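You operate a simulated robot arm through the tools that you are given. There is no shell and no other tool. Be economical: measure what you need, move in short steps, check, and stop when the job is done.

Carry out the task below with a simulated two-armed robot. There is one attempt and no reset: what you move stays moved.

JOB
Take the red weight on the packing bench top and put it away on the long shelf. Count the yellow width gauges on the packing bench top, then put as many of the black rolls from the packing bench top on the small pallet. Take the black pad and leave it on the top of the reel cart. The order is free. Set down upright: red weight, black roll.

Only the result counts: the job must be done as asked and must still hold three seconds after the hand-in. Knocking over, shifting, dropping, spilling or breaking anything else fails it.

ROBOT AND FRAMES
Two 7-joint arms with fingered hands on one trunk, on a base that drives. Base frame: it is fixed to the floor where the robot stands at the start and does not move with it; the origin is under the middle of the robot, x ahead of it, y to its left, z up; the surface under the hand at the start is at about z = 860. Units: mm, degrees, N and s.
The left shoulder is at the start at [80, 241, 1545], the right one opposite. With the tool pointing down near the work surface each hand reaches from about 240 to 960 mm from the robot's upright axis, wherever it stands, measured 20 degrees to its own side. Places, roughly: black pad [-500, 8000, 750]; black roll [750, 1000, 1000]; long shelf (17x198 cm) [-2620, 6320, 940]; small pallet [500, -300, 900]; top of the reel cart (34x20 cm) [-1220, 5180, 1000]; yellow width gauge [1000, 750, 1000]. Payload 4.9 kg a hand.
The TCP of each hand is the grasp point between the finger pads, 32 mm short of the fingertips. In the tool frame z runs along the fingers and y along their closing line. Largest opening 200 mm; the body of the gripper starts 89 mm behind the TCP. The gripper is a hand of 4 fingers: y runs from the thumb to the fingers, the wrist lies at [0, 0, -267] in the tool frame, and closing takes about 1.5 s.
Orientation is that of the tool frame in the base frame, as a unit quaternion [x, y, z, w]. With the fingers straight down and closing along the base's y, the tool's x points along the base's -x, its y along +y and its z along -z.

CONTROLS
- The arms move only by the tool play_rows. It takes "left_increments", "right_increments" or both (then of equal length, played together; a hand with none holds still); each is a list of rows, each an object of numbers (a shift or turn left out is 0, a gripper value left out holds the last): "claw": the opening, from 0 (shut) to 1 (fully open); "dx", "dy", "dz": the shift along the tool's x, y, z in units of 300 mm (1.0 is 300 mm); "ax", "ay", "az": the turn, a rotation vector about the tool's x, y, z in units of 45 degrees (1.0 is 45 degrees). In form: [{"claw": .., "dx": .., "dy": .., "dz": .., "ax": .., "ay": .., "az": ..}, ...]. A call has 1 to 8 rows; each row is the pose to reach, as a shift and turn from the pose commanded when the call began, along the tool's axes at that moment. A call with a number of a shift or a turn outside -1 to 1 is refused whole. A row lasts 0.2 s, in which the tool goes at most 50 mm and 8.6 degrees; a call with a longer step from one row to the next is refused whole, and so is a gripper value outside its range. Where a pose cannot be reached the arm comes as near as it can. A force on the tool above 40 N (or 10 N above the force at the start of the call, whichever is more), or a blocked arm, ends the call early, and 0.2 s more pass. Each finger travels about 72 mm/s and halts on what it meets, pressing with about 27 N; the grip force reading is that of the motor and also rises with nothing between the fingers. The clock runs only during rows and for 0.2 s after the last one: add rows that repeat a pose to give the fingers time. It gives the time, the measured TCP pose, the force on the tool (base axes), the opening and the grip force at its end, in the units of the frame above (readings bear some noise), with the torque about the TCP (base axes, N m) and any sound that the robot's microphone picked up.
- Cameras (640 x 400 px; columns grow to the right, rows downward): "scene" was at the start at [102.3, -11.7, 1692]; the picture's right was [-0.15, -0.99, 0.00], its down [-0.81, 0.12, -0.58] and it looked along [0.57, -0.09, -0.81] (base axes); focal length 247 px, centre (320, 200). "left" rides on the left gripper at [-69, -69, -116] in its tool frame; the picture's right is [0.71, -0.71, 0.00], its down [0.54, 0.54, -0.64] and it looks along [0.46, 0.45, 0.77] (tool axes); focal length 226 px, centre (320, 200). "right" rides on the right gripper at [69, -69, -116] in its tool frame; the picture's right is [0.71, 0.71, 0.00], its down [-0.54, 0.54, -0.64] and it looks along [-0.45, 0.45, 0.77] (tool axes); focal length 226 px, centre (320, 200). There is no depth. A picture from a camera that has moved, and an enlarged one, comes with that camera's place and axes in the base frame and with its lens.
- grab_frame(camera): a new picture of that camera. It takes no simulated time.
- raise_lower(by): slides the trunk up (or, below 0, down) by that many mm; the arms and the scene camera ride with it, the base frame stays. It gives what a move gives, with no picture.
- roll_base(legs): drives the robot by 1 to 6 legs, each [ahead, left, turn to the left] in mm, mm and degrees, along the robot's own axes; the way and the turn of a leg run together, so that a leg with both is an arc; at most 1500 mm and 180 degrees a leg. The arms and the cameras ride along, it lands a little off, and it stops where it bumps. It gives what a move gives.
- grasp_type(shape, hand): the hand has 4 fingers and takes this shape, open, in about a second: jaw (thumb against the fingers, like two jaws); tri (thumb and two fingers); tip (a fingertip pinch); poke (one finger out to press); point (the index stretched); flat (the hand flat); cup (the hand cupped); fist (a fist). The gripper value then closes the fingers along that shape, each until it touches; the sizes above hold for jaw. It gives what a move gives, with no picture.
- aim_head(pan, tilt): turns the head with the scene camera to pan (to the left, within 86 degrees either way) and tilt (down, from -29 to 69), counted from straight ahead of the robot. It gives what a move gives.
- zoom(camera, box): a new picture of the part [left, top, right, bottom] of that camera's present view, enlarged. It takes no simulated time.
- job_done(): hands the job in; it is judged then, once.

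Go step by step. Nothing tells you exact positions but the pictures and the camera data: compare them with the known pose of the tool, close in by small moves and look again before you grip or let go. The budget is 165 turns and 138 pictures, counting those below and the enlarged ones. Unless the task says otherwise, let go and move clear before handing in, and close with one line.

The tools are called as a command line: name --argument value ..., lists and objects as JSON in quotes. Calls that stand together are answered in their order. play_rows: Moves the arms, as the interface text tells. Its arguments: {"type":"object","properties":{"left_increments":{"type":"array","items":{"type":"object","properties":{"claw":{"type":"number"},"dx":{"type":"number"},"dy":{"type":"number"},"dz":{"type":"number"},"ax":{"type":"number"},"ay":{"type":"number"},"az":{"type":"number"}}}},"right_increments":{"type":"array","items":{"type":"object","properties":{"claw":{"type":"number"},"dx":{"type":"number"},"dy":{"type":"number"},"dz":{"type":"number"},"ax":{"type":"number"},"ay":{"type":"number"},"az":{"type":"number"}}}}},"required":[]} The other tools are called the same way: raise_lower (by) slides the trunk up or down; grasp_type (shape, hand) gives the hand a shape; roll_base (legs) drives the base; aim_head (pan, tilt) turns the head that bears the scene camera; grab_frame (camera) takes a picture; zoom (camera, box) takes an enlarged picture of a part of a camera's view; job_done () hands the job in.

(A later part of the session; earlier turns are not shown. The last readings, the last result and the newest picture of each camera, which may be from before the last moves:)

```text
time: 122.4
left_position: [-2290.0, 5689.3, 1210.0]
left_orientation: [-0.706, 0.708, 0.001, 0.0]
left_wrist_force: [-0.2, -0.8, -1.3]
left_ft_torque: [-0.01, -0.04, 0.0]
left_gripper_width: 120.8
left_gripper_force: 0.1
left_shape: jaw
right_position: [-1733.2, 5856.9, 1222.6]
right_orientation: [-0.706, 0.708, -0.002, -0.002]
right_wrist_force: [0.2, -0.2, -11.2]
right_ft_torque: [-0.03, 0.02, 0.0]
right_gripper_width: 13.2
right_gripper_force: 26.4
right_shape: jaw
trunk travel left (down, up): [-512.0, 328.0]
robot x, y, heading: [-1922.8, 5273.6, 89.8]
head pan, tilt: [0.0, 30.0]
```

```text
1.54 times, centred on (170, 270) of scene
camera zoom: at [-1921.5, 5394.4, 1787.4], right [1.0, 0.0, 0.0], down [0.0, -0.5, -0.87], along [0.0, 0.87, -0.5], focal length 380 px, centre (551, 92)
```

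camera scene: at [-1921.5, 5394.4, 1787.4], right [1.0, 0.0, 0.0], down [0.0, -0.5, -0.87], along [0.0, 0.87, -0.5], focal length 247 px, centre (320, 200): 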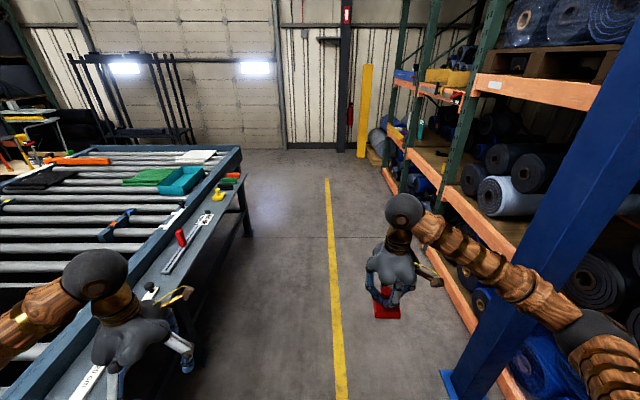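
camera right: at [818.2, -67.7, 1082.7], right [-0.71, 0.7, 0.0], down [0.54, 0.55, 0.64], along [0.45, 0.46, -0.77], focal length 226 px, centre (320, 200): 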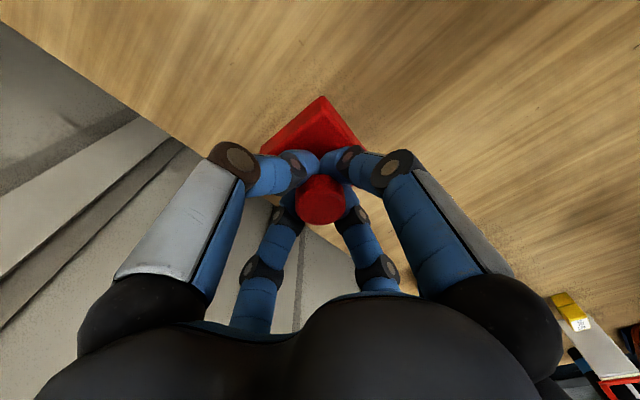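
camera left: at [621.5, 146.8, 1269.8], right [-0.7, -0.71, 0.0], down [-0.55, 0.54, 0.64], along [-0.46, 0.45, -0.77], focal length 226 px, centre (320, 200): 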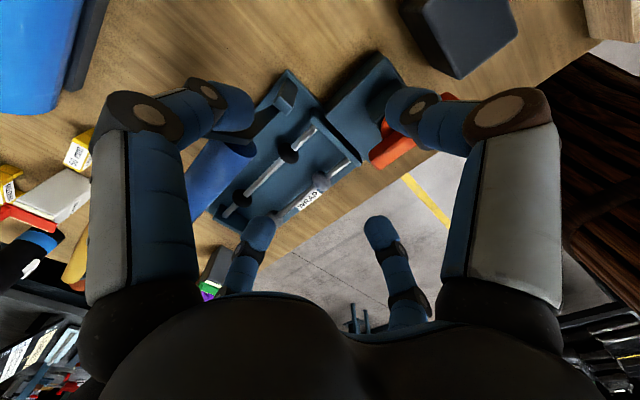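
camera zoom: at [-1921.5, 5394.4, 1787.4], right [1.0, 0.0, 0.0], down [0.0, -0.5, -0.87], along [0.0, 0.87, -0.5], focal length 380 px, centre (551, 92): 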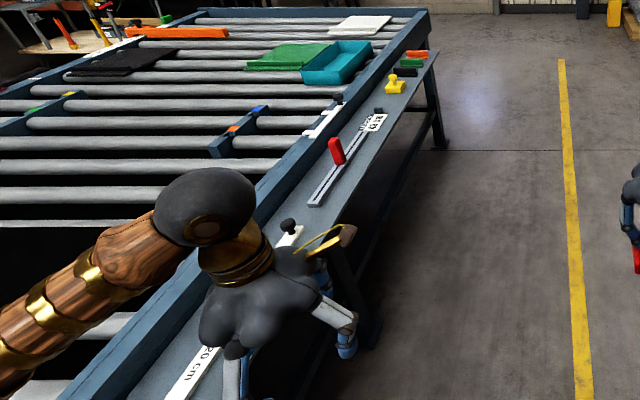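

A free stretch seems to lie around y ≈ 5850–6150. I drive ahead and turn to face the ledge.

roll_base --legs '[[500, 0, 0], [0, 0, 90]]'

aim_head --pan -10 --tilt 50

grab_frame --camera "scene"

grab_frame --camera "right"

```text
time: 129.1
left_position: [-2332.2, 5398.7, 1209.8]
left_orientation: [1.0, 0.003, 0.0, -0.001]
left_wrist_force: [-0.5, 0.3, 0.2]
left_ft_torque: [-0.02, 0.02, 0.0]
left_gripper_width: 120.5
left_gripper_force: 0.0
left_shape: jaw
right_position: [-2506.9, 5951.3, 1221.1]
right_orientation: [1.0, 0.004, 0.003, 0.0]
right_wrist_force: [-0.3, 0.1, -10.8]
right_ft_torque: [-0.04, 0.02, 0.0]
right_gripper_width: 13.7
right_gripper_force: 26.7
right_shape: jaw
trunk travel left (down, up): [-512.0, 328.0]
robot x, y, heading: [-1920.6, 5771.1, -179.4]
head pan, tilt: [0.0, 30.0]
```

```text
time: 130.0
left_position: [-2333.4, 5399.5, 1210.8]
left_orientation: [1.0, 0.004, 0.001, -0.001]
left_wrist_force: [-0.6, 0.3, 0.3]
left_ft_torque: [-0.03, -0.04, -0.01]
left_gripper_width: 120.6
left_gripper_force: 0.1
left_shape: jaw
right_position: [-2506.8, 5951.9, 1223.2]
right_orientation: [1.0, 0.004, 0.004, -0.001]
right_wrist_force: [0.6, 0.4, -11.0]
right_ft_torque: [-0.02, 0.02, 0.01]
right_gripper_width: 13.4
right_gripper_force: 27.2
right_shape: jaw
trunk travel left (down, up): [-512.0, 328.0]
robot x, y, heading: [-1922.5, 5772.4, -179.6]
head pan, tilt: [-10.0, 50.0]
```

```text
80 pictures are left
camera scene: at [-2029.2, 5781.2, 1757.9], right [0.17, 0.99, 0.0], down [0.76, -0.13, -0.64], along [-0.63, 0.11, -0.77], focal length 247 px, centre (320, 200)
```

scene: 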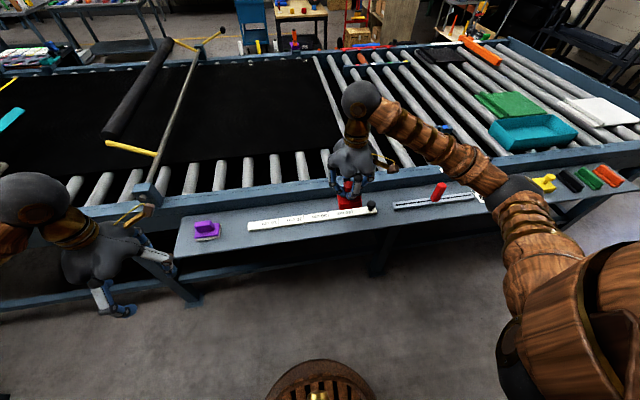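

```text
79 pictures are left
camera right: at [-2440.8, 6020.1, 1338.7], right [0.71, -0.7, 0.0], down [-0.54, -0.55, 0.64], along [-0.45, -0.46, -0.77], focal length 226 px, centre (320, 200)
```

right: 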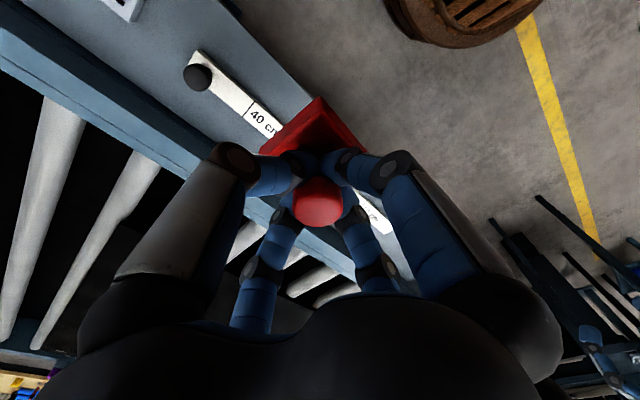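

The gap between the tagged gauge and the yellow block (y ≈ 6800) looks the widest. I strafe right to bring the weight over it.

roll_base --legs '[[0, -850, 0]]'

grab_frame --camera "scene"

grab_frame --camera "right"

```text
time: 134.5
left_position: [-2338.5, 6251.1, 1210.1]
left_orientation: [1.0, 0.002, 0.001, 0.001]
left_wrist_force: [0.0, 0.0, -0.2]
left_ft_torque: [0.01, 0.02, 0.01]
left_gripper_width: 120.5
left_gripper_force: 0.0
left_shape: jaw
right_position: [-2511.4, 6804.4, 1222.1]
right_orientation: [1.0, 0.002, 0.003, -0.001]
right_wrist_force: [0.4, -0.2, -10.4]
right_ft_torque: [0.0, -0.02, 0.03]
right_gripper_width: 13.4
right_gripper_force: 27.1
right_shape: jaw
trunk travel left (down, up): [-512.0, 328.0]
robot x, y, heading: [-1925.5, 6623.6, -180.0]
head pan, tilt: [-10.0, 50.0]
```

```text
78 pictures are left
camera scene: at [-2034.1, 6632.9, 1757.9], right [0.17, 0.99, 0.0], down [0.76, -0.13, -0.64], along [-0.63, 0.11, -0.77], focal length 247 px, centre (320, 200)
```

scene: 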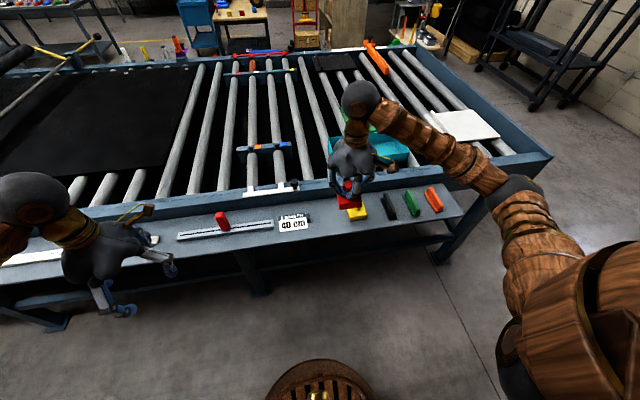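

```text
77 pictures are left
camera right: at [-2444.9, 6873.2, 1338.9], right [0.71, -0.7, 0.0], down [-0.54, -0.55, 0.64], along [-0.45, -0.46, -0.77], focal length 226 px, centre (320, 200)
```

right: 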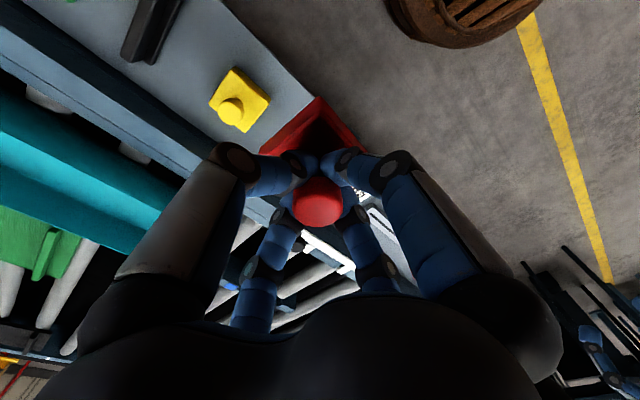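

The free spot is x ≈ −2593, y ≈ 6768 between tag and yellow block. I move over it, then descend most of the way.

play_rows --right_increments '[{"dx": -0.13, "dy": 0.06}, {"dx": -0.273, "dy": 0.12}, {"dx": -0.273, "dy": 0.12, "dz": 0.12}, {"dx": -0.273, "dy": 0.12, "dz": 0.25}, {"dx": -0.273, "dy": 0.12, "dz": 0.37}, {"dx": -0.273, "dy": 0.12, "dz": 0.47}, {"dx": -0.273, "dy": 0.12, "dz": 0.47}]'

zoom --camera "scene" --box '[240, 120, 460, 260]'

grab_frame --camera "right"

```text
time: 136.1
left_position: [-2338.5, 6252.3, 1209.9]
left_orientation: [1.0, 0.002, 0.0, 0.001]
left_wrist_force: [0.2, 0.2, 0.3]
left_ft_torque: [0.03, 0.01, 0.01]
left_gripper_width: 120.5
left_gripper_force: 0.1
left_shape: jaw
right_position: [-2591.5, 6770.0, 1081.0]
right_orientation: [1.0, 0.003, 0.003, -0.001]
right_wrist_force: [1.0, 0.2, -10.5]
right_ft_torque: [0.0, 0.0, -0.04]
right_gripper_width: 13.3
right_gripper_force: 26.9
right_shape: jaw
trunk travel left (down, up): [-512.0, 328.0]
robot x, y, heading: [-1928.5, 6623.6, -179.8]
head pan, tilt: [-10.0, 50.0]
```

```text
2.86 times, centred on (350, 190) of scene
camera zoom: at [-2033.9, 6634.5, 1757.9], right [0.17, 0.99, 0.0], down [0.76, -0.13, -0.64], along [-0.63, 0.11, -0.77], focal length 706 px, centre (234, 229)
```

zoom: 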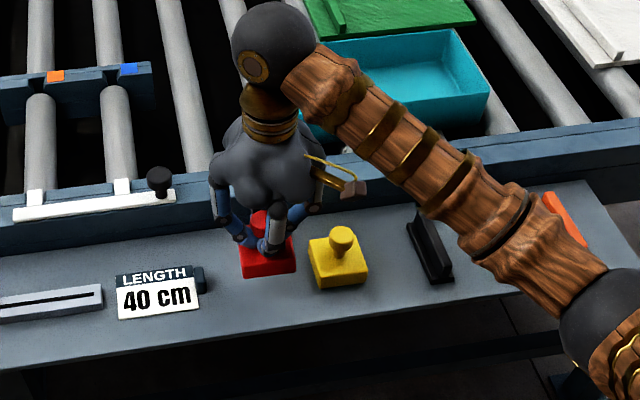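

```text
75 pictures are left
camera right: at [-2524.0, 6838.8, 1198.1], right [0.71, -0.7, 0.0], down [-0.54, -0.54, 0.64], along [-0.45, -0.46, -0.77], focal length 226 px, centre (320, 200)
```

right: 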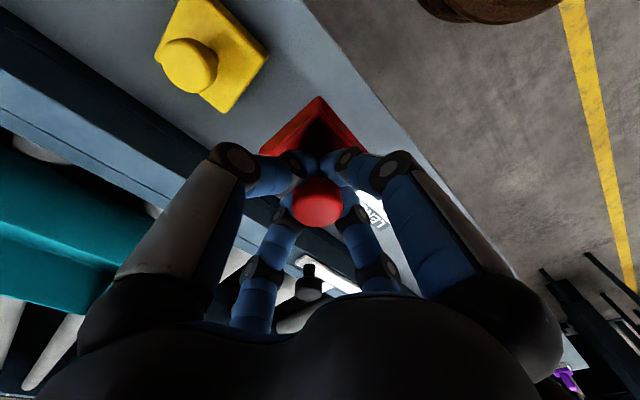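

The spot below is free between tag and yellow block. I lower to contact.

play_rows --right_increments '[{"dz": 0.08}, {"dz": 0.15}, {"dz": 0.18}, {"dz": 0.2}, {"dz": 0.22}, {"dz": 0.235}, {"dz": 0.25}, {"dz": 0.265}]'

grab_frame --camera "right"

```text
time: 137.9
left_position: [-2336.3, 6253.9, 1212.0]
left_orientation: [1.0, 0.002, -0.001, 0.001]
left_wrist_force: [0.0, 0.1, -0.4]
left_ft_torque: [0.0, 0.02, -0.01]
left_gripper_width: 120.3
left_gripper_force: 0.0
left_shape: jaw
right_position: [-2591.1, 6770.5, 1003.8]
right_orientation: [1.0, 0.001, -0.001, 0.0]
right_wrist_force: [-1.5, 8.4, 19.9]
right_ft_torque: [-0.4, 0.2, -0.01]
right_gripper_width: 13.9
right_gripper_force: 27.6
right_shape: jaw
trunk travel left (down, up): [-512.0, 328.0]
robot x, y, heading: [-1925.2, 6617.2, -179.9]
head pan, tilt: [-10.0, 50.0]
```

```text
74 pictures are left
camera right: at [-2523.7, 6839.7, 1121.0], right [0.71, -0.71, 0.0], down [-0.54, -0.54, 0.64], along [-0.45, -0.46, -0.77], focal length 226 px, centre (320, 200)
```

right: 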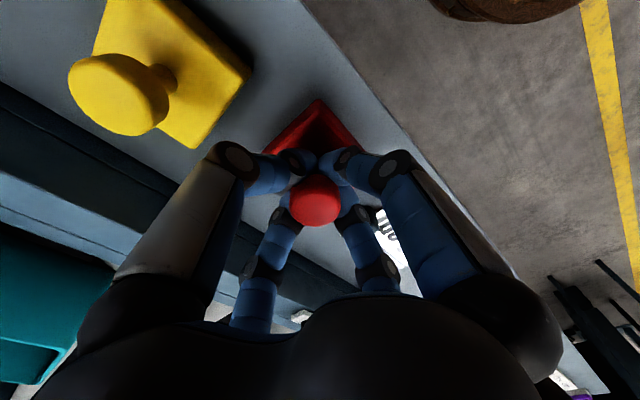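

Contact. I ease off, open just beyond the knob, and rise.

play_rows --right_increments '[{"dz": -0.008}, {"dz": -0.008, "claw": 0.2}, {"dz": -0.008, "claw": 0.35}, {"dz": -0.008}, {"dz": -0.008}, {"dz": -0.008}]'

grab_frame --camera "right"

```text
time: 139.3
left_position: [-2338.9, 6251.5, 1210.2]
left_orientation: [1.0, 0.003, 0.0, 0.0]
left_wrist_force: [-0.4, -0.6, 0.2]
left_ft_torque: [0.0, -0.01, 0.02]
left_gripper_width: 120.6
left_gripper_force: 0.0
left_shape: jaw
right_position: [-2591.7, 6767.5, 1003.3]
right_orientation: [1.0, 0.002, 0.003, -0.001]
right_wrist_force: [-0.3, -0.4, -0.2]
right_ft_torque: [-0.04, -0.03, -0.02]
right_gripper_width: 69.8
right_gripper_force: 0.0
right_shape: jaw
trunk travel left (down, up): [-512.0, 328.0]
robot x, y, heading: [-1929.6, 6622.0, -179.6]
head pan, tilt: [-10.0, 50.0]
```

```text
73 pictures are left
camera right: at [-2524.5, 6836.9, 1120.7], right [0.71, -0.7, 0.0], down [-0.54, -0.55, 0.64], along [-0.45, -0.46, -0.77], focal length 226 px, centre (320, 200)
```

right: 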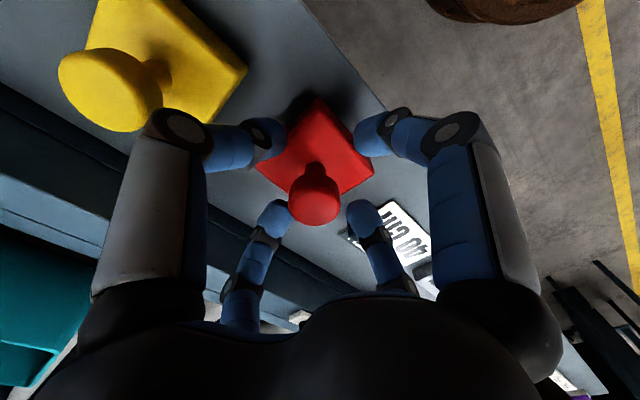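

The knob is free; I rise straight up and retract.

play_rows --right_increments '[{"dz": -0.08}, {"dz": -0.2}, {"dz": -0.35}, {"dz": -0.5}, {"dz": -0.65}, {"dz": -0.75}]'

play_rows --right_increments '[{"dx": 0.15}, {"dx": 0.3}, {"dx": 0.45}, {"dx": 0.6}]'

grab_frame --camera "scene"

```text
time: 140.7
left_position: [-2337.2, 6252.1, 1209.3]
left_orientation: [1.0, 0.002, -0.001, 0.0]
left_wrist_force: [0.2, -0.6, -0.7]
left_ft_torque: [-0.03, 0.0, 0.02]
left_gripper_width: 120.7
left_gripper_force: 0.0
left_shape: jaw
right_position: [-2592.9, 6770.5, 1228.0]
right_orientation: [1.0, 0.002, 0.002, 0.0]
right_wrist_force: [0.9, -0.7, -0.7]
right_ft_torque: [-0.01, 0.04, 0.0]
right_gripper_width: 69.7
right_gripper_force: 0.1
right_shape: jaw
trunk travel left (down, up): [-512.0, 328.0]
robot x, y, heading: [-1927.0, 6621.6, -179.9]
head pan, tilt: [-10.0, 50.0]
```

```text
time: 141.7
left_position: [-2337.5, 6252.2, 1211.2]
left_orientation: [1.0, 0.002, -0.001, 0.0]
left_wrist_force: [1.1, -0.3, -0.1]
left_ft_torque: [-0.03, 0.02, -0.01]
left_gripper_width: 120.4
left_gripper_force: 0.0
left_shape: jaw
right_position: [-2412.1, 6772.1, 1230.4]
right_orientation: [1.0, 0.003, 0.003, 0.0]
right_wrist_force: [-0.4, 0.0, -0.2]
right_ft_torque: [0.01, 0.0, 0.01]
right_gripper_width: 69.8
right_gripper_force: 0.1
right_shape: jaw
trunk travel left (down, up): [-512.0, 328.0]
robot x, y, heading: [-1927.4, 6623.5, -179.8]
head pan, tilt: [-10.0, 50.0]
```

```text
72 pictures are left
camera scene: at [-2030.8, 6634.3, 1758.1], right [0.17, 0.99, 0.0], down [0.75, -0.13, -0.64], along [-0.63, 0.11, -0.77], focal length 247 px, centre (320, 200)
```

scene: 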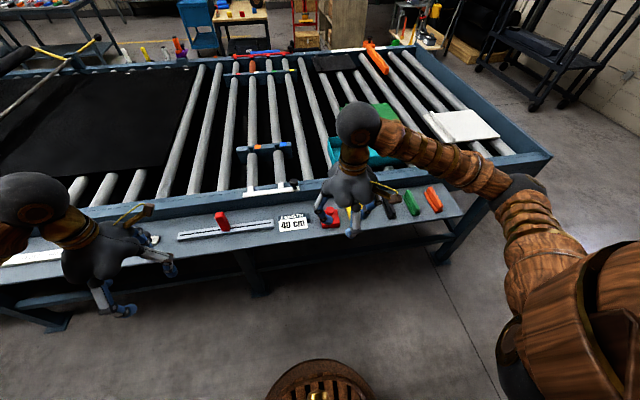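

The weight stands on the shelf. Next the pad near (−500, 8000, 750): I drive along +y and turn to face +x.

roll_base --legs '[[-100, 0, 0], [0, -1200, 0], [0, 0, -170]]'

aim_head --pan 0 --tilt 25

grab_frame --camera "scene"

```text
time: 155.4
left_position: [-1472.7, 8243.3, 1210.3]
left_orientation: [-0.079, 0.997, -0.001, 0.0]
left_wrist_force: [-0.1, -0.6, 0.1]
left_ft_torque: [-0.02, 0.01, 0.01]
left_gripper_width: 120.6
left_gripper_force: 0.1
left_shape: jaw
right_position: [-1318.6, 7742.0, 1229.4]
right_orientation: [-0.078, 0.997, -0.001, -0.002]
right_wrist_force: [0.3, -0.8, 0.1]
right_ft_torque: [-0.03, 0.02, 0.0]
right_gripper_width: 69.7
right_gripper_force: 0.1
right_shape: jaw
trunk travel left (down, up): [-512.0, 328.0]
robot x, y, heading: [-1823.5, 7815.1, 8.6]
head pan, tilt: [-10.0, 50.0]
```

```text
time: 156.3
left_position: [-1472.1, 8243.8, 1210.9]
left_orientation: [-0.079, 0.997, 0.0, 0.001]
left_wrist_force: [0.8, -0.4, 0.1]
left_ft_torque: [-0.01, -0.01, -0.02]
left_gripper_width: 120.6
left_gripper_force: 0.1
left_shape: jaw
right_position: [-1320.0, 7741.0, 1229.1]
right_orientation: [-0.078, 0.997, -0.001, -0.001]
right_wrist_force: [-0.4, 0.2, -0.6]
right_ft_torque: [0.04, 0.0, 0.02]
right_gripper_width: 69.6
right_gripper_force: 0.1
right_shape: jaw
trunk travel left (down, up): [-512.0, 328.0]
robot x, y, heading: [-1821.0, 7815.6, 8.9]
head pan, tilt: [0.0, 25.0]
```

```text
71 pictures are left
camera scene: at [-1702.1, 7833.5, 1795.4], right [0.16, -0.99, 0.0], down [-0.42, -0.07, -0.91], along [0.89, 0.14, -0.42], focal length 247 px, centre (320, 200)
```

scene: 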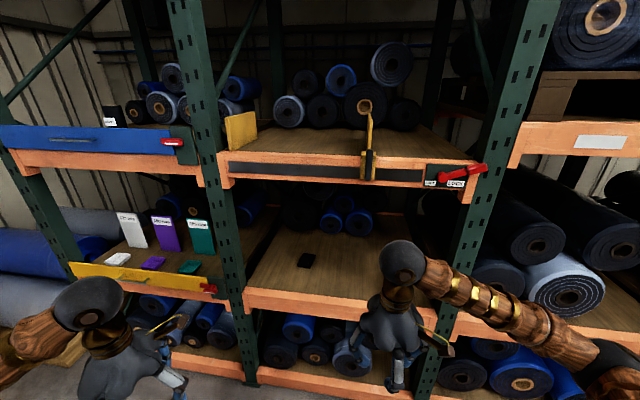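

A black pad lies on the middle rack shelf at about (−430, 8120). I zoom in.

zoom --camera "scene" --box '[200, 140, 440, 320]'

zoom --camera "scene" --box '[270, 235, 350, 290]'

```text
2.22 times, centred on (320, 230) of scene
camera zoom: at [-1702.1, 7833.5, 1795.4], right [0.16, -0.99, 0.0], down [-0.42, -0.07, -0.91], along [0.89, 0.14, -0.42], focal length 549 px, centre (320, 133)
```

zoom: 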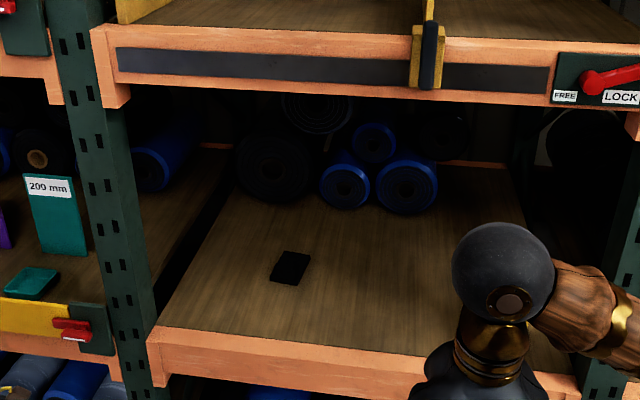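

```text
7.27 times, centred on (310, 262) of scene
camera zoom: at [-1702.1, 7833.5, 1795.4], right [0.16, -0.99, 0.0], down [-0.42, -0.07, -0.91], along [0.89, 0.14, -0.42], focal length 1797 px, centre (393, -254)
```

zoom: 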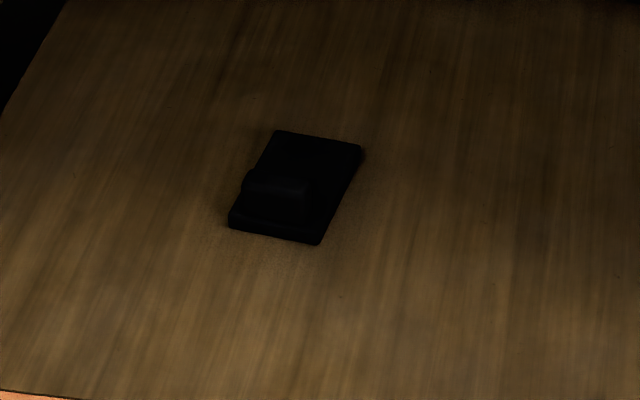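

The pad has a raised grip block at its near side and lies about 300 mm inside the bay. I tuck both hands back, straighten, lower the trunk and approach.

play_rows --left_increments '[{"dx": 0.12}, {"dx": 0.24}, {"dx": 0.36}, {"dx": 0.46}]' --right_increments '[{"dx": 0.12}, {"dx": 0.24}, {"dx": 0.36}, {"dx": 0.4}]'

roll_base --legs '[[0, 0, -8.7], [0, 470, 0]]'

grab_frame --camera "scene"

```text
time: 157.3
left_position: [-1537.0, 8279.5, 1208.6]
left_orientation: [-0.078, 0.997, -0.002, -0.001]
left_wrist_force: [0.0, -0.2, -0.6]
left_ft_torque: [0.03, -0.02, 0.0]
left_gripper_width: 120.1
left_gripper_force: 0.0
left_shape: jaw
left hand out of reach, approached as far as the arm can: row 1, 2, 3, 4
right_position: [-1414.9, 7732.8, 1231.6]
right_orientation: [-0.078, 0.997, -0.002, -0.003]
right_wrist_force: [-0.3, 0.4, 0.6]
right_ft_torque: [0.03, -0.08, -0.02]
right_gripper_width: 69.8
right_gripper_force: 0.2
right_shape: jaw
right hand out of reach, approached as far as the arm can: row 3, 4
trunk travel left (down, up): [-512.0, 328.0]
robot x, y, heading: [-1823.4, 7813.5, 8.9]
head pan, tilt: [0.0, 25.0]
```

```text
time: 160.8
left_position: [-1471.8, 8700.9, 1208.0]
left_orientation: [-0.004, 1.0, 0.0, -0.002]
left_wrist_force: [-0.1, -0.7, 0.7]
left_ft_torque: [0.03, 0.0, 0.01]
left_gripper_width: 120.5
left_gripper_force: 0.1
left_shape: jaw
right_position: [-1433.7, 8142.9, 1229.3]
right_orientation: [-0.005, 1.0, -0.001, -0.003]
right_wrist_force: [0.5, 0.4, 0.1]
right_ft_torque: [0.02, -0.01, 0.01]
right_gripper_width: 69.8
right_gripper_force: 0.1
right_shape: jaw
trunk travel left (down, up): [-512.0, 328.0]
robot x, y, heading: [-1825.7, 8285.8, 0.4]
head pan, tilt: [0.0, 25.0]
```

```text
68 pictures are left
camera scene: at [-1704.2, 8286.2, 1795.5], right [0.01, -1.0, 0.0], down [-0.42, 0.0, -0.91], along [0.91, 0.01, -0.42], focal length 247 px, centre (320, 200)
```

scene: 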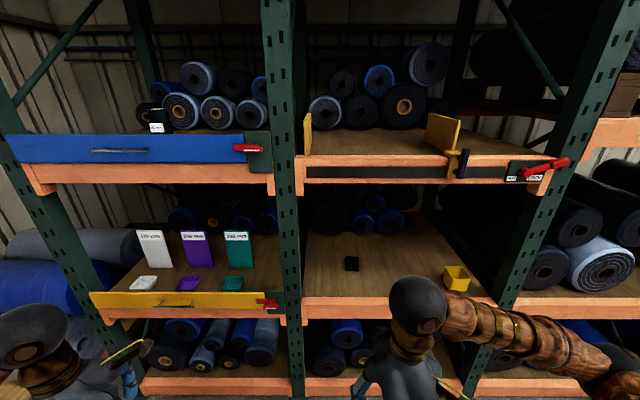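

Pad at about (−425, 8112); the bay is free around it. I lower the trunk and drive partway in.

raise_lower --by -330

roll_base --legs '[[550, 0, 0]]'

aim_head --pan -10 --tilt 35

grab_frame --camera "scene"

grab_frame --camera "right"

```text
time: 164.0
left_position: [-1472.3, 8703.1, 877.9]
left_orientation: [-0.004, 1.0, -0.001, -0.001]
left_wrist_force: [-0.7, 0.1, -0.1]
left_ft_torque: [-0.02, 0.0, 0.01]
left_gripper_width: 120.2
left_gripper_force: 0.0
left_shape: jaw
right_position: [-1433.8, 8145.2, 900.0]
right_orientation: [-0.004, 1.0, -0.001, -0.003]
right_wrist_force: [-0.4, -0.4, 0.2]
right_ft_torque: [-0.01, -0.02, -0.02]
right_gripper_width: 69.6
right_gripper_force: 0.2
right_shape: jaw
trunk travel left (down, up): [-182.0, 658.0]
robot x, y, heading: [-1823.6, 8287.8, 0.2]
head pan, tilt: [0.0, 25.0]
```

```text
time: 167.2
left_position: [-924.6, 8706.1, 879.5]
left_orientation: [-0.003, 1.0, -0.001, -0.001]
left_wrist_force: [-13.4, 0.3, 1.6]
left_ft_torque: [-0.02, -0.38, 0.02]
left_gripper_width: 116.9
left_gripper_force: 0.2
left_shape: jaw
right_position: [-885.2, 8147.8, 899.9]
right_orientation: [-0.004, 1.0, -0.001, -0.002]
right_wrist_force: [0.2, 0.1, -0.5]
right_ft_torque: [-0.02, 0.0, -0.03]
right_gripper_width: 69.6
right_gripper_force: 0.1
right_shape: jaw
trunk travel left (down, up): [-182.0, 658.0]
robot x, y, heading: [-1277.2, 8295.1, 0.4]
head pan, tilt: [0.0, 25.0]
```

```text
time: 167.9
left_position: [-925.3, 8707.6, 879.1]
left_orientation: [-0.003, 1.0, -0.001, -0.003]
left_wrist_force: [-12.5, -0.2, 1.3]
left_ft_torque: [-0.03, -0.29, -0.03]
left_gripper_width: 117.0
left_gripper_force: 0.1
left_shape: jaw
right_position: [-886.8, 8146.9, 899.6]
right_orientation: [-0.003, 1.0, -0.001, -0.003]
right_wrist_force: [-0.5, -0.5, -0.8]
right_ft_torque: [0.01, 0.01, 0.01]
right_gripper_width: 69.8
right_gripper_force: 0.1
right_shape: jaw
trunk travel left (down, up): [-182.0, 658.0]
robot x, y, heading: [-1274.6, 8291.2, 0.4]
head pan, tilt: [-10.0, 35.0]
```

```text
67 pictures are left
camera scene: at [-1162.6, 8276.1, 1449.9], right [-0.17, -0.99, 0.0], down [-0.56, 0.1, -0.82], along [0.81, -0.14, -0.57], focal length 247 px, centre (320, 200)
```

scene: 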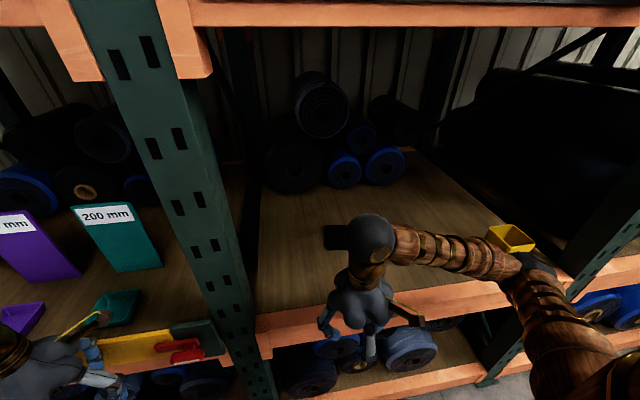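

```text
66 pictures are left
camera right: at [-955.4, 8078.5, 1017.3], right [-0.71, 0.7, 0.0], down [0.54, 0.55, 0.64], along [0.45, 0.46, -0.77], focal length 226 px, centre (320, 200)
```

right: 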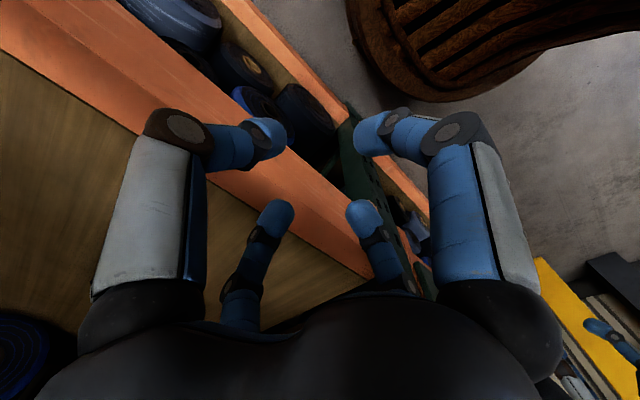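

The left fingers are touching the yellow gate (−13 N), so I back off at once and look.

roll_base --legs '[[-130, 0, 0]]'

aim_head --pan 30 --tilt 35

grab_frame --camera "scene"

grab_frame --camera "left"

```text
time: 169.2
left_position: [-1050.4, 8705.5, 879.2]
left_orientation: [-0.002, 1.0, -0.001, -0.002]
left_wrist_force: [-1.1, 0.8, -0.2]
left_ft_torque: [0.02, -0.04, -0.01]
left_gripper_width: 120.1
left_gripper_force: 0.1
left_shape: jaw
right_position: [-1013.7, 8145.9, 899.8]
right_orientation: [-0.002, 1.0, -0.001, -0.004]
right_wrist_force: [-1.0, -0.4, 0.2]
right_ft_torque: [-0.03, -0.01, 0.0]
right_gripper_width: 69.6
right_gripper_force: 0.0
right_shape: jaw
trunk travel left (down, up): [-182.0, 658.0]
robot x, y, heading: [-1406.0, 8291.9, 0.0]
head pan, tilt: [-10.0, 35.0]
```

```text
time: 170.3
left_position: [-1051.4, 8705.2, 878.1]
left_orientation: [-0.003, 1.0, -0.002, -0.002]
left_wrist_force: [-1.0, -0.8, -0.6]
left_ft_torque: [0.02, 0.02, 0.02]
left_gripper_width: 120.2
left_gripper_force: 0.0
left_shape: jaw
right_position: [-1013.3, 8146.1, 899.6]
right_orientation: [-0.003, 1.0, 0.0, -0.003]
right_wrist_force: [0.0, -0.7, -0.2]
right_ft_torque: [0.02, -0.01, 0.01]
right_gripper_width: 69.7
right_gripper_force: 0.1
right_shape: jaw
trunk travel left (down, up): [-182.0, 658.0]
robot x, y, heading: [-1406.7, 8289.0, 0.1]
head pan, tilt: [30.0, 35.0]
```

```text
65 pictures are left
camera scene: at [-1299.5, 8334.5, 1449.7], right [0.5, -0.86, 0.0], down [-0.5, -0.29, -0.82], along [0.71, 0.41, -0.57], focal length 247 px, centre (320, 200)
```

scene: 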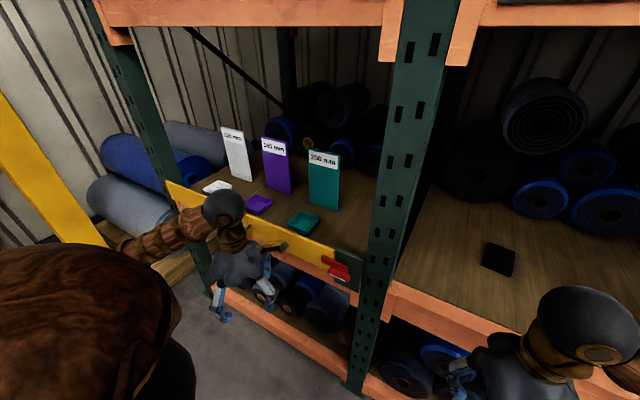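

```text
64 pictures are left
camera left: at [-980.3, 8637.1, 994.5], right [-0.7, -0.71, 0.0], down [-0.54, 0.54, 0.64], along [-0.46, 0.45, -0.76], focal length 226 px, centre (320, 200)
```

left: 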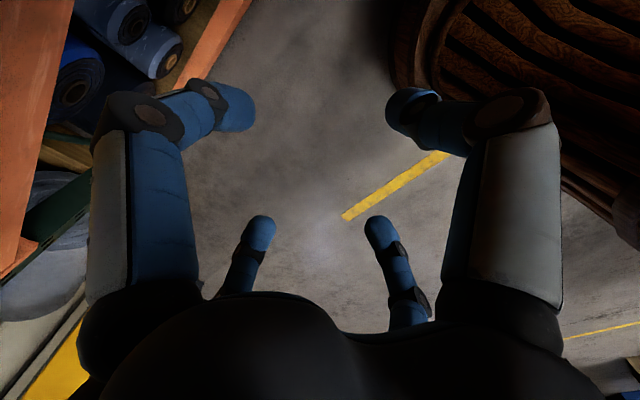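

The gate still looks in place and latched. I go back in with the robot turned left 25°, which keeps the left hand away from the rack.

roll_base --legs '[[0, -180, 0], [0, 0, 25], [100, -46, 0]]'

aim_head --pan -15 --tilt 40

grab_frame --camera "scene"

zoom --camera "scene" --box '[0, 150, 300, 400]'

```text
time: 173.8
left_position: [-1147.8, 8639.3, 878.7]
left_orientation: [-0.22, 0.975, -0.002, -0.002]
left_wrist_force: [0.0, -0.1, 0.5]
left_ft_torque: [-0.02, -0.01, 0.01]
left_gripper_width: 120.3
left_gripper_force: 0.1
left_shape: jaw
right_position: [-876.6, 8148.0, 899.2]
right_orientation: [-0.22, 0.976, -0.001, -0.002]
right_wrist_force: [0.1, 0.1, -0.2]
right_ft_torque: [-0.02, 0.01, -0.01]
right_gripper_width: 69.4
right_gripper_force: 0.0
right_shape: jaw
trunk travel left (down, up): [-182.0, 658.0]
robot x, y, heading: [-1291.7, 8113.1, 25.1]
head pan, tilt: [30.0, 35.0]
```

```text
time: 175.0
left_position: [-1148.3, 8638.6, 879.6]
left_orientation: [-0.22, 0.976, -0.001, -0.003]
left_wrist_force: [-0.4, 1.0, 0.3]
left_ft_torque: [0.03, 0.01, -0.01]
left_gripper_width: 120.1
left_gripper_force: 0.0
left_shape: jaw
right_position: [-877.3, 8150.0, 900.3]
right_orientation: [-0.22, 0.975, -0.002, -0.004]
right_wrist_force: [-0.6, 0.6, 0.0]
right_ft_torque: [-0.04, 0.01, 0.01]
right_gripper_width: 69.7
right_gripper_force: 0.0
right_shape: jaw
trunk travel left (down, up): [-182.0, 658.0]
robot x, y, heading: [-1293.0, 8116.1, 25.3]
head pan, tilt: [-15.0, 40.0]
```

```text
63 pictures are left
camera scene: at [-1182.6, 8140.4, 1442.2], right [0.18, -0.98, 0.0], down [-0.63, -0.12, -0.77], along [0.75, 0.14, -0.64], focal length 247 px, centre (320, 200)
```

scene: 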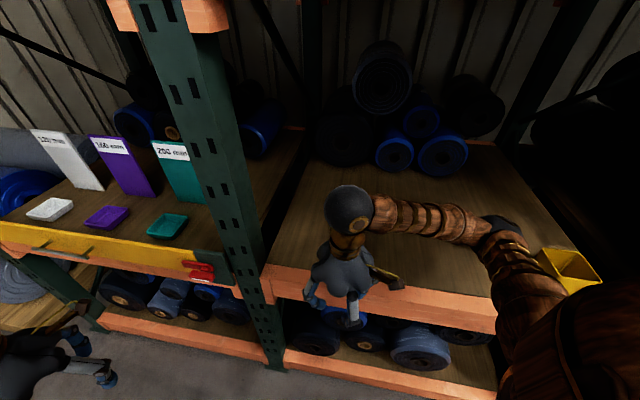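

```text
1.60 times, centred on (150, 275) of scene
camera zoom: at [-1182.6, 8140.4, 1442.2], right [0.18, -0.98, 0.0], down [-0.63, -0.12, -0.77], along [0.75, 0.14, -0.64], focal length 395 px, centre (592, 80)
```

zoom: 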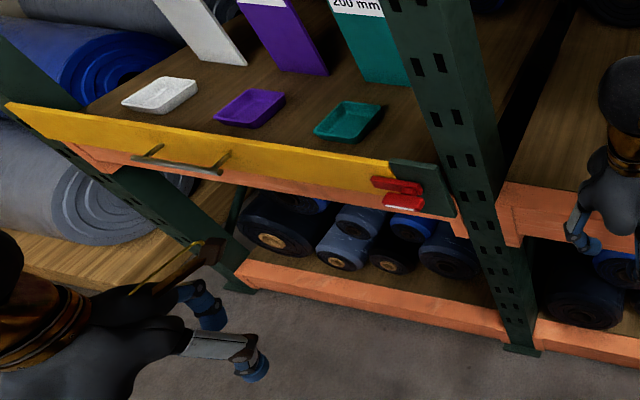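

Gate is closed and latched. Now I lower the right hand slightly and reach into the bay toward the pad.

play_rows --right_increments '[{"dz": 0.12, "claw": 0.6}, {"dx": -0.13, "dy": -0.078, "dz": 0.15}, {"dx": -0.26, "dy": -0.156, "dz": 0.15}, {"dx": -0.39, "dy": -0.234, "dz": 0.15}, {"dx": -0.52, "dy": -0.312, "dz": 0.15}, {"dx": -0.65, "dy": -0.39, "dz": 0.15}, {"dx": -0.78, "dy": -0.468, "dz": 0.15}]'

grab_frame --camera "right"

grab_frame --camera "scene"

```text
time: 176.6
left_position: [-1147.5, 8638.2, 879.1]
left_orientation: [-0.219, 0.976, -0.001, -0.003]
left_wrist_force: [-0.3, 0.3, -0.4]
left_ft_torque: [0.01, 0.0, 0.02]
left_gripper_width: 120.3
left_gripper_force: 0.0
left_shape: jaw
right_position: [-606.2, 8121.4, 852.6]
right_orientation: [-0.221, 0.975, -0.002, -0.003]
right_wrist_force: [-1.3, 0.7, 0.9]
right_ft_torque: [0.04, 0.03, 0.08]
right_gripper_width: 118.6
right_gripper_force: 0.1
right_shape: jaw
trunk travel left (down, up): [-182.0, 658.0]
robot x, y, heading: [-1292.7, 8116.0, 25.6]
head pan, tilt: [-15.0, 40.0]
```

```text
61 pictures are left
camera right: at [-639.1, 8029.8, 970.2], right [-0.94, 0.33, 0.0], down [0.26, 0.72, 0.64], along [0.21, 0.6, -0.77], focal length 226 px, centre (320, 200)
```

right: 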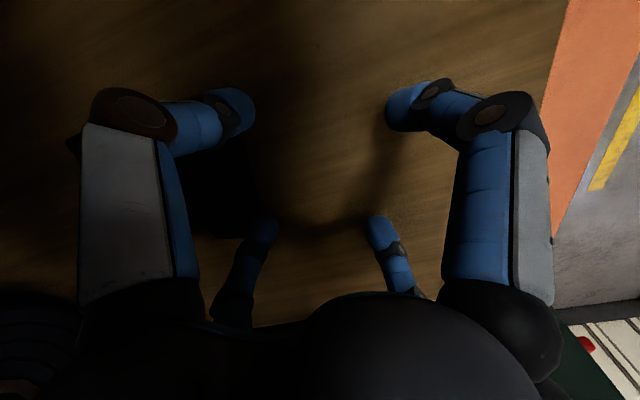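

```text
60 pictures are left
camera scene: at [-1182.5, 8140.6, 1442.2], right [0.18, -0.98, 0.0], down [-0.63, -0.12, -0.77], along [0.75, 0.14, -0.64], focal length 247 px, centre (320, 200)
```

scene: 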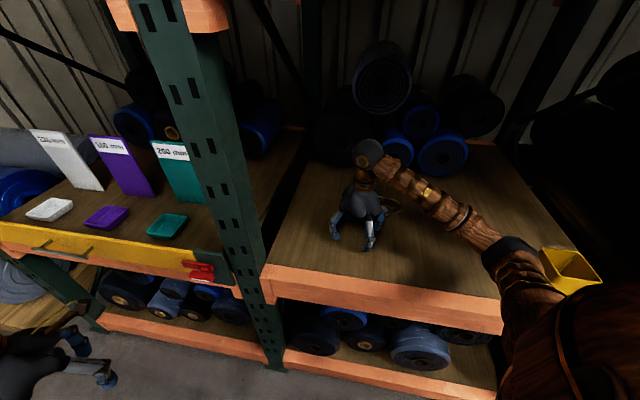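

It is dark in the bay; I zoom the wrist view around where the pad should be.

zoom --camera "right" --box '[60, 60, 320, 250]'

```text
2.11 times, centred on (190, 155) of right
camera zoom: at [-639.1, 8029.8, 970.2], right [-0.94, 0.33, 0.0], down [0.26, 0.72, 0.64], along [0.21, 0.6, -0.77], focal length 476 px, centre (594, 295)
```

zoom: 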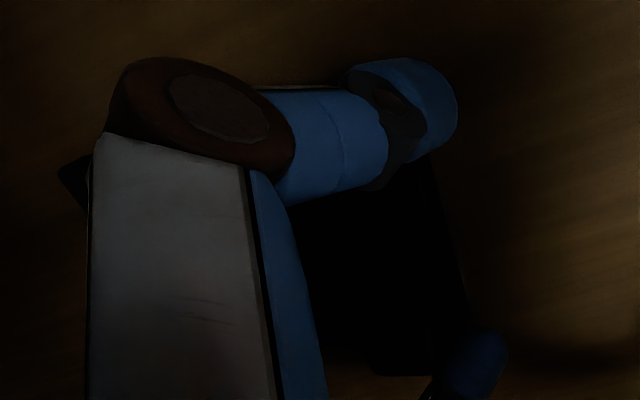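

The pad spans roughly x −510…−370, y 8070…8165, grip block near its front. I centre the hand above the block and look again.

play_rows --right_increments '[{"dx": -0.13, "dy": -0.06}, {"dx": -0.27, "dy": -0.12}, {"dx": -0.416, "dy": -0.181}]'

zoom --camera "right" --box '[200, 50, 440, 250]'

grab_frame --camera "scene"

```text
time: 177.4
left_position: [-1147.5, 8639.5, 878.9]
left_orientation: [-0.219, 0.976, -0.002, -0.003]
left_wrist_force: [-0.7, 0.6, -0.2]
left_ft_torque: [-0.02, 0.01, 0.01]
left_gripper_width: 120.4
left_gripper_force: 0.1
left_shape: jaw
right_position: [-470.4, 8126.6, 852.8]
right_orientation: [-0.221, 0.975, -0.002, -0.004]
right_wrist_force: [-7.0, -1.4, 6.1]
right_ft_torque: [-0.4, 0.05, -0.38]
right_gripper_width: 117.4
right_gripper_force: 0.0
right_shape: jaw
trunk travel left (down, up): [-182.0, 658.0]
robot x, y, heading: [-1292.8, 8114.0, 25.3]
head pan, tilt: [-15.0, 40.0]
```

```text
2.00 times, centred on (320, 150) of right
camera zoom: at [-504.2, 8036.0, 970.4], right [-0.94, 0.34, 0.0], down [0.26, 0.73, 0.64], along [0.21, 0.6, -0.77], focal length 452 px, centre (320, 300)
```

zoom: 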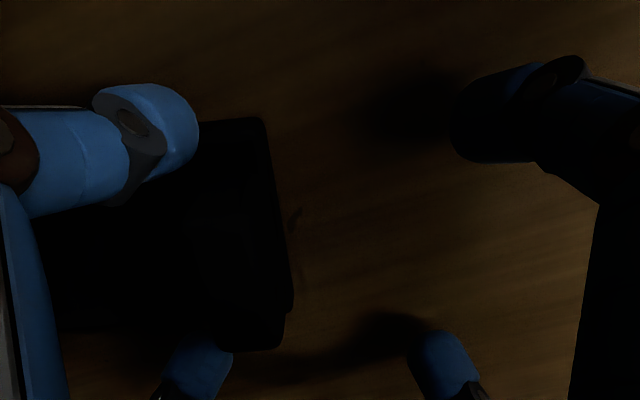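

```text
57 pictures are left
camera scene: at [-1183.8, 8140.9, 1442.3], right [0.18, -0.98, 0.0], down [-0.63, -0.12, -0.77], along [0.75, 0.14, -0.64], focal length 247 px, centre (320, 200)
```

scene: 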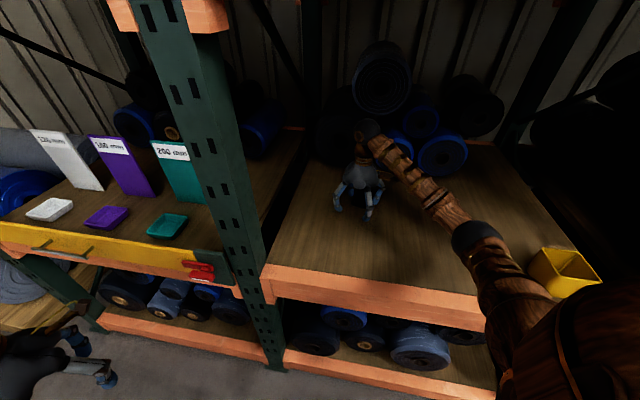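

A finger is touching something (force 7–9 N): the shelf is evidently higher than assumed. I lift and re-triangulate.

play_rows --right_increments '[{"dz": -0.1}, {"dz": -0.2}]'

grab_frame --camera "right"

zoom --camera "right" --box '[160, 20, 420, 240]'

```text
time: 178.0
left_position: [-1148.8, 8638.7, 878.1]
left_orientation: [-0.22, 0.975, -0.002, -0.002]
left_wrist_force: [-0.1, 0.1, -0.3]
left_ft_torque: [0.02, 0.0, -0.01]
left_gripper_width: 120.2
left_gripper_force: 0.0
left_shape: jaw
right_position: [-468.8, 8128.3, 914.3]
right_orientation: [-0.221, 0.975, -0.002, -0.004]
right_wrist_force: [-0.3, 0.2, -0.2]
right_ft_torque: [0.0, -0.02, -0.01]
right_gripper_width: 119.4
right_gripper_force: 0.1
right_shape: jaw
trunk travel left (down, up): [-182.0, 658.0]
robot x, y, heading: [-1294.3, 8109.3, 25.4]
head pan, tilt: [-15.0, 40.0]
```

```text
56 pictures are left
camera right: at [-502.6, 8036.3, 1031.2], right [-0.94, 0.33, 0.0], down [0.26, 0.72, 0.64], along [0.21, 0.6, -0.77], focal length 226 px, centre (320, 200)
```

right: 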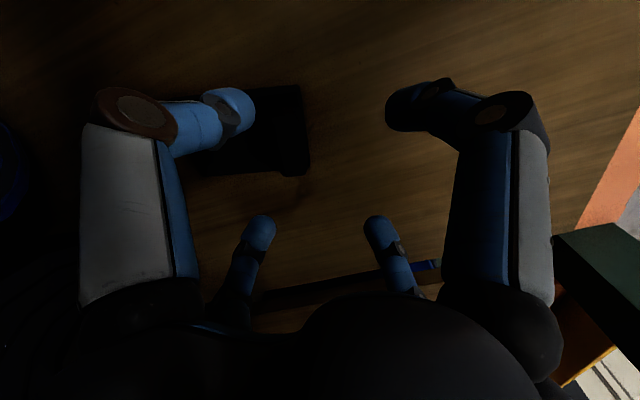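

```text
1.82 times, centred on (290, 130) of right
camera zoom: at [-502.6, 8036.3, 1031.2], right [-0.94, 0.33, 0.0], down [0.26, 0.72, 0.64], along [0.21, 0.6, -0.77], focal length 411 px, centre (374, 327)
```

zoom: 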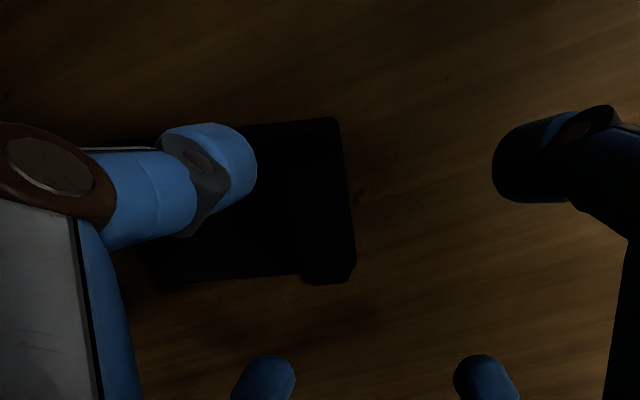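

The pad's top seems around z ≈ 805 with its grip block's top at ≈ 828, block centre near (−446, 8111), thin across x. I turn the hand to align with the block and centre it.

play_rows --right_increments '[{"az": 0.18, "dx": -0.015, "dy": -0.03}, {"az": 0.36, "dx": -0.03, "dy": -0.06}, {"az": 0.54, "dx": -0.045, "dy": -0.084}, {"az": 0.72, "dx": -0.045, "dy": -0.084}, {"az": 0.9, "dx": -0.045, "dy": -0.084}]'

grab_frame --camera "right"

zoom --camera "right" --box '[220, 80, 420, 220]'

```text
time: 179.2
left_position: [-1148.5, 8638.9, 878.8]
left_orientation: [-0.219, 0.976, -0.001, -0.003]
left_wrist_force: [-0.1, -0.1, -0.1]
left_ft_torque: [0.0, 0.02, -0.03]
left_gripper_width: 120.2
left_gripper_force: 0.1
left_shape: jaw
right_position: [-446.1, 8110.0, 913.4]
right_orientation: [0.132, 0.991, -0.002, -0.002]
right_wrist_force: [-0.7, 0.2, -0.1]
right_ft_torque: [-0.03, 0.0, -0.02]
right_gripper_width: 119.6
right_gripper_force: 0.1
right_shape: jaw
trunk travel left (down, up): [-182.0, 658.0]
robot x, y, heading: [-1294.6, 8112.9, 25.2]
head pan, tilt: [-15.0, 40.0]
```

```text
54 pictures are left
camera right: at [-531.9, 8062.0, 1030.2], right [-0.5, 0.87, 0.0], down [0.67, 0.38, 0.64], along [0.55, 0.32, -0.77], focal length 226 px, centre (320, 200)
```

right: 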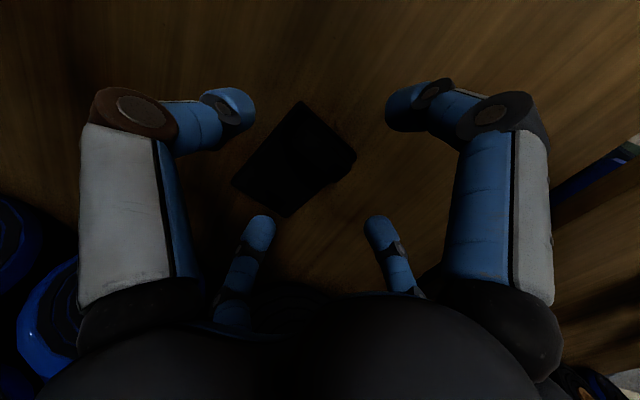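

```text
2.86 times, centred on (320, 150) of right
camera zoom: at [-531.9, 8062.0, 1030.2], right [-0.5, 0.87, 0.0], down [0.67, 0.38, 0.64], along [0.55, 0.32, -0.77], focal length 646 px, centre (320, 343)
```

zoom: 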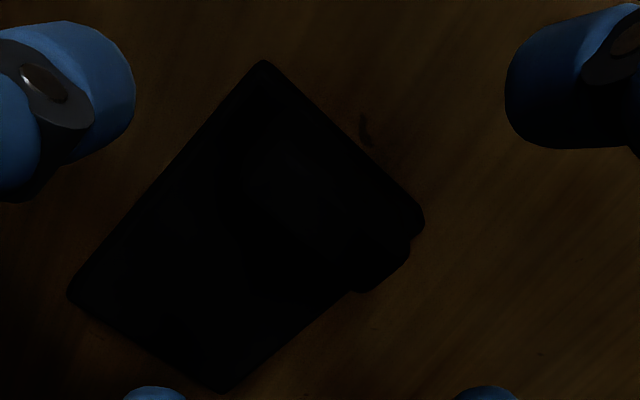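

The grip block centre is near (−431, 8114), about 25 × 75 mm, aligned with the hand now. I shift and descend toward it, watching force.

play_rows --right_increments '[{"dx": -0.045, "dy": 0.026, "claw": 0.6}, {"dx": -0.045, "dy": 0.026, "dz": 0.08}, {"dx": -0.045, "dy": 0.026, "dz": 0.14}, {"dx": -0.045, "dy": 0.026, "dz": 0.18}, {"dx": -0.045, "dy": 0.026, "dz": 0.21}, {"dx": -0.045, "dy": 0.026, "dz": 0.24}]'

grab_frame --camera "right"

zoom --camera "right" --box '[200, 80, 440, 280]'

```text
time: 180.5
left_position: [-1149.2, 8638.9, 879.1]
left_orientation: [-0.219, 0.976, -0.002, -0.002]
left_wrist_force: [0.1, 1.1, -0.1]
left_ft_torque: [-0.03, 0.03, 0.01]
left_gripper_width: 120.2
left_gripper_force: 0.1
left_shape: jaw
right_position: [-430.7, 8114.3, 854.3]
right_orientation: [0.131, 0.991, 0.001, 0.007]
right_wrist_force: [0.5, 0.3, 32.0]
right_ft_torque: [-0.54, -2.03, -0.02]
right_gripper_width: 119.0
right_gripper_force: 0.0
right_shape: jaw
trunk travel left (down, up): [-182.0, 658.0]
robot x, y, heading: [-1292.7, 8115.6, 25.6]
head pan, tilt: [-15.0, 40.0]
stopped in row 6 (right hand): the force on the tool passed its limit at 46 N (the readings are from after the stop); the commanded pose is now the measured one
```

```text
52 pictures are left
camera right: at [-516.2, 8065.4, 969.8], right [-0.5, 0.87, -0.01], down [0.65, 0.38, 0.65], along [0.57, 0.32, -0.76], focal length 226 px, centre (320, 200)
```

right: 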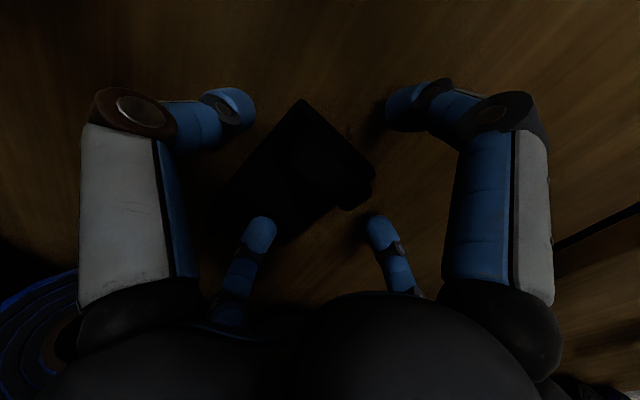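

```text
2.00 times, centred on (320, 180) of right
camera zoom: at [-516.2, 8065.4, 969.8], right [-0.5, 0.87, -0.01], down [0.65, 0.38, 0.65], along [0.57, 0.32, -0.76], focal length 452 px, centre (320, 240)
```

zoom: 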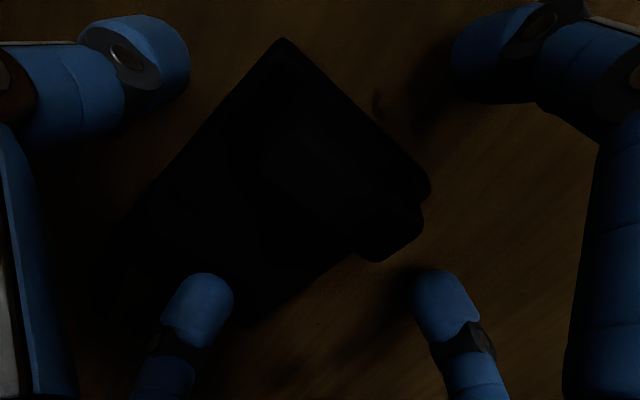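

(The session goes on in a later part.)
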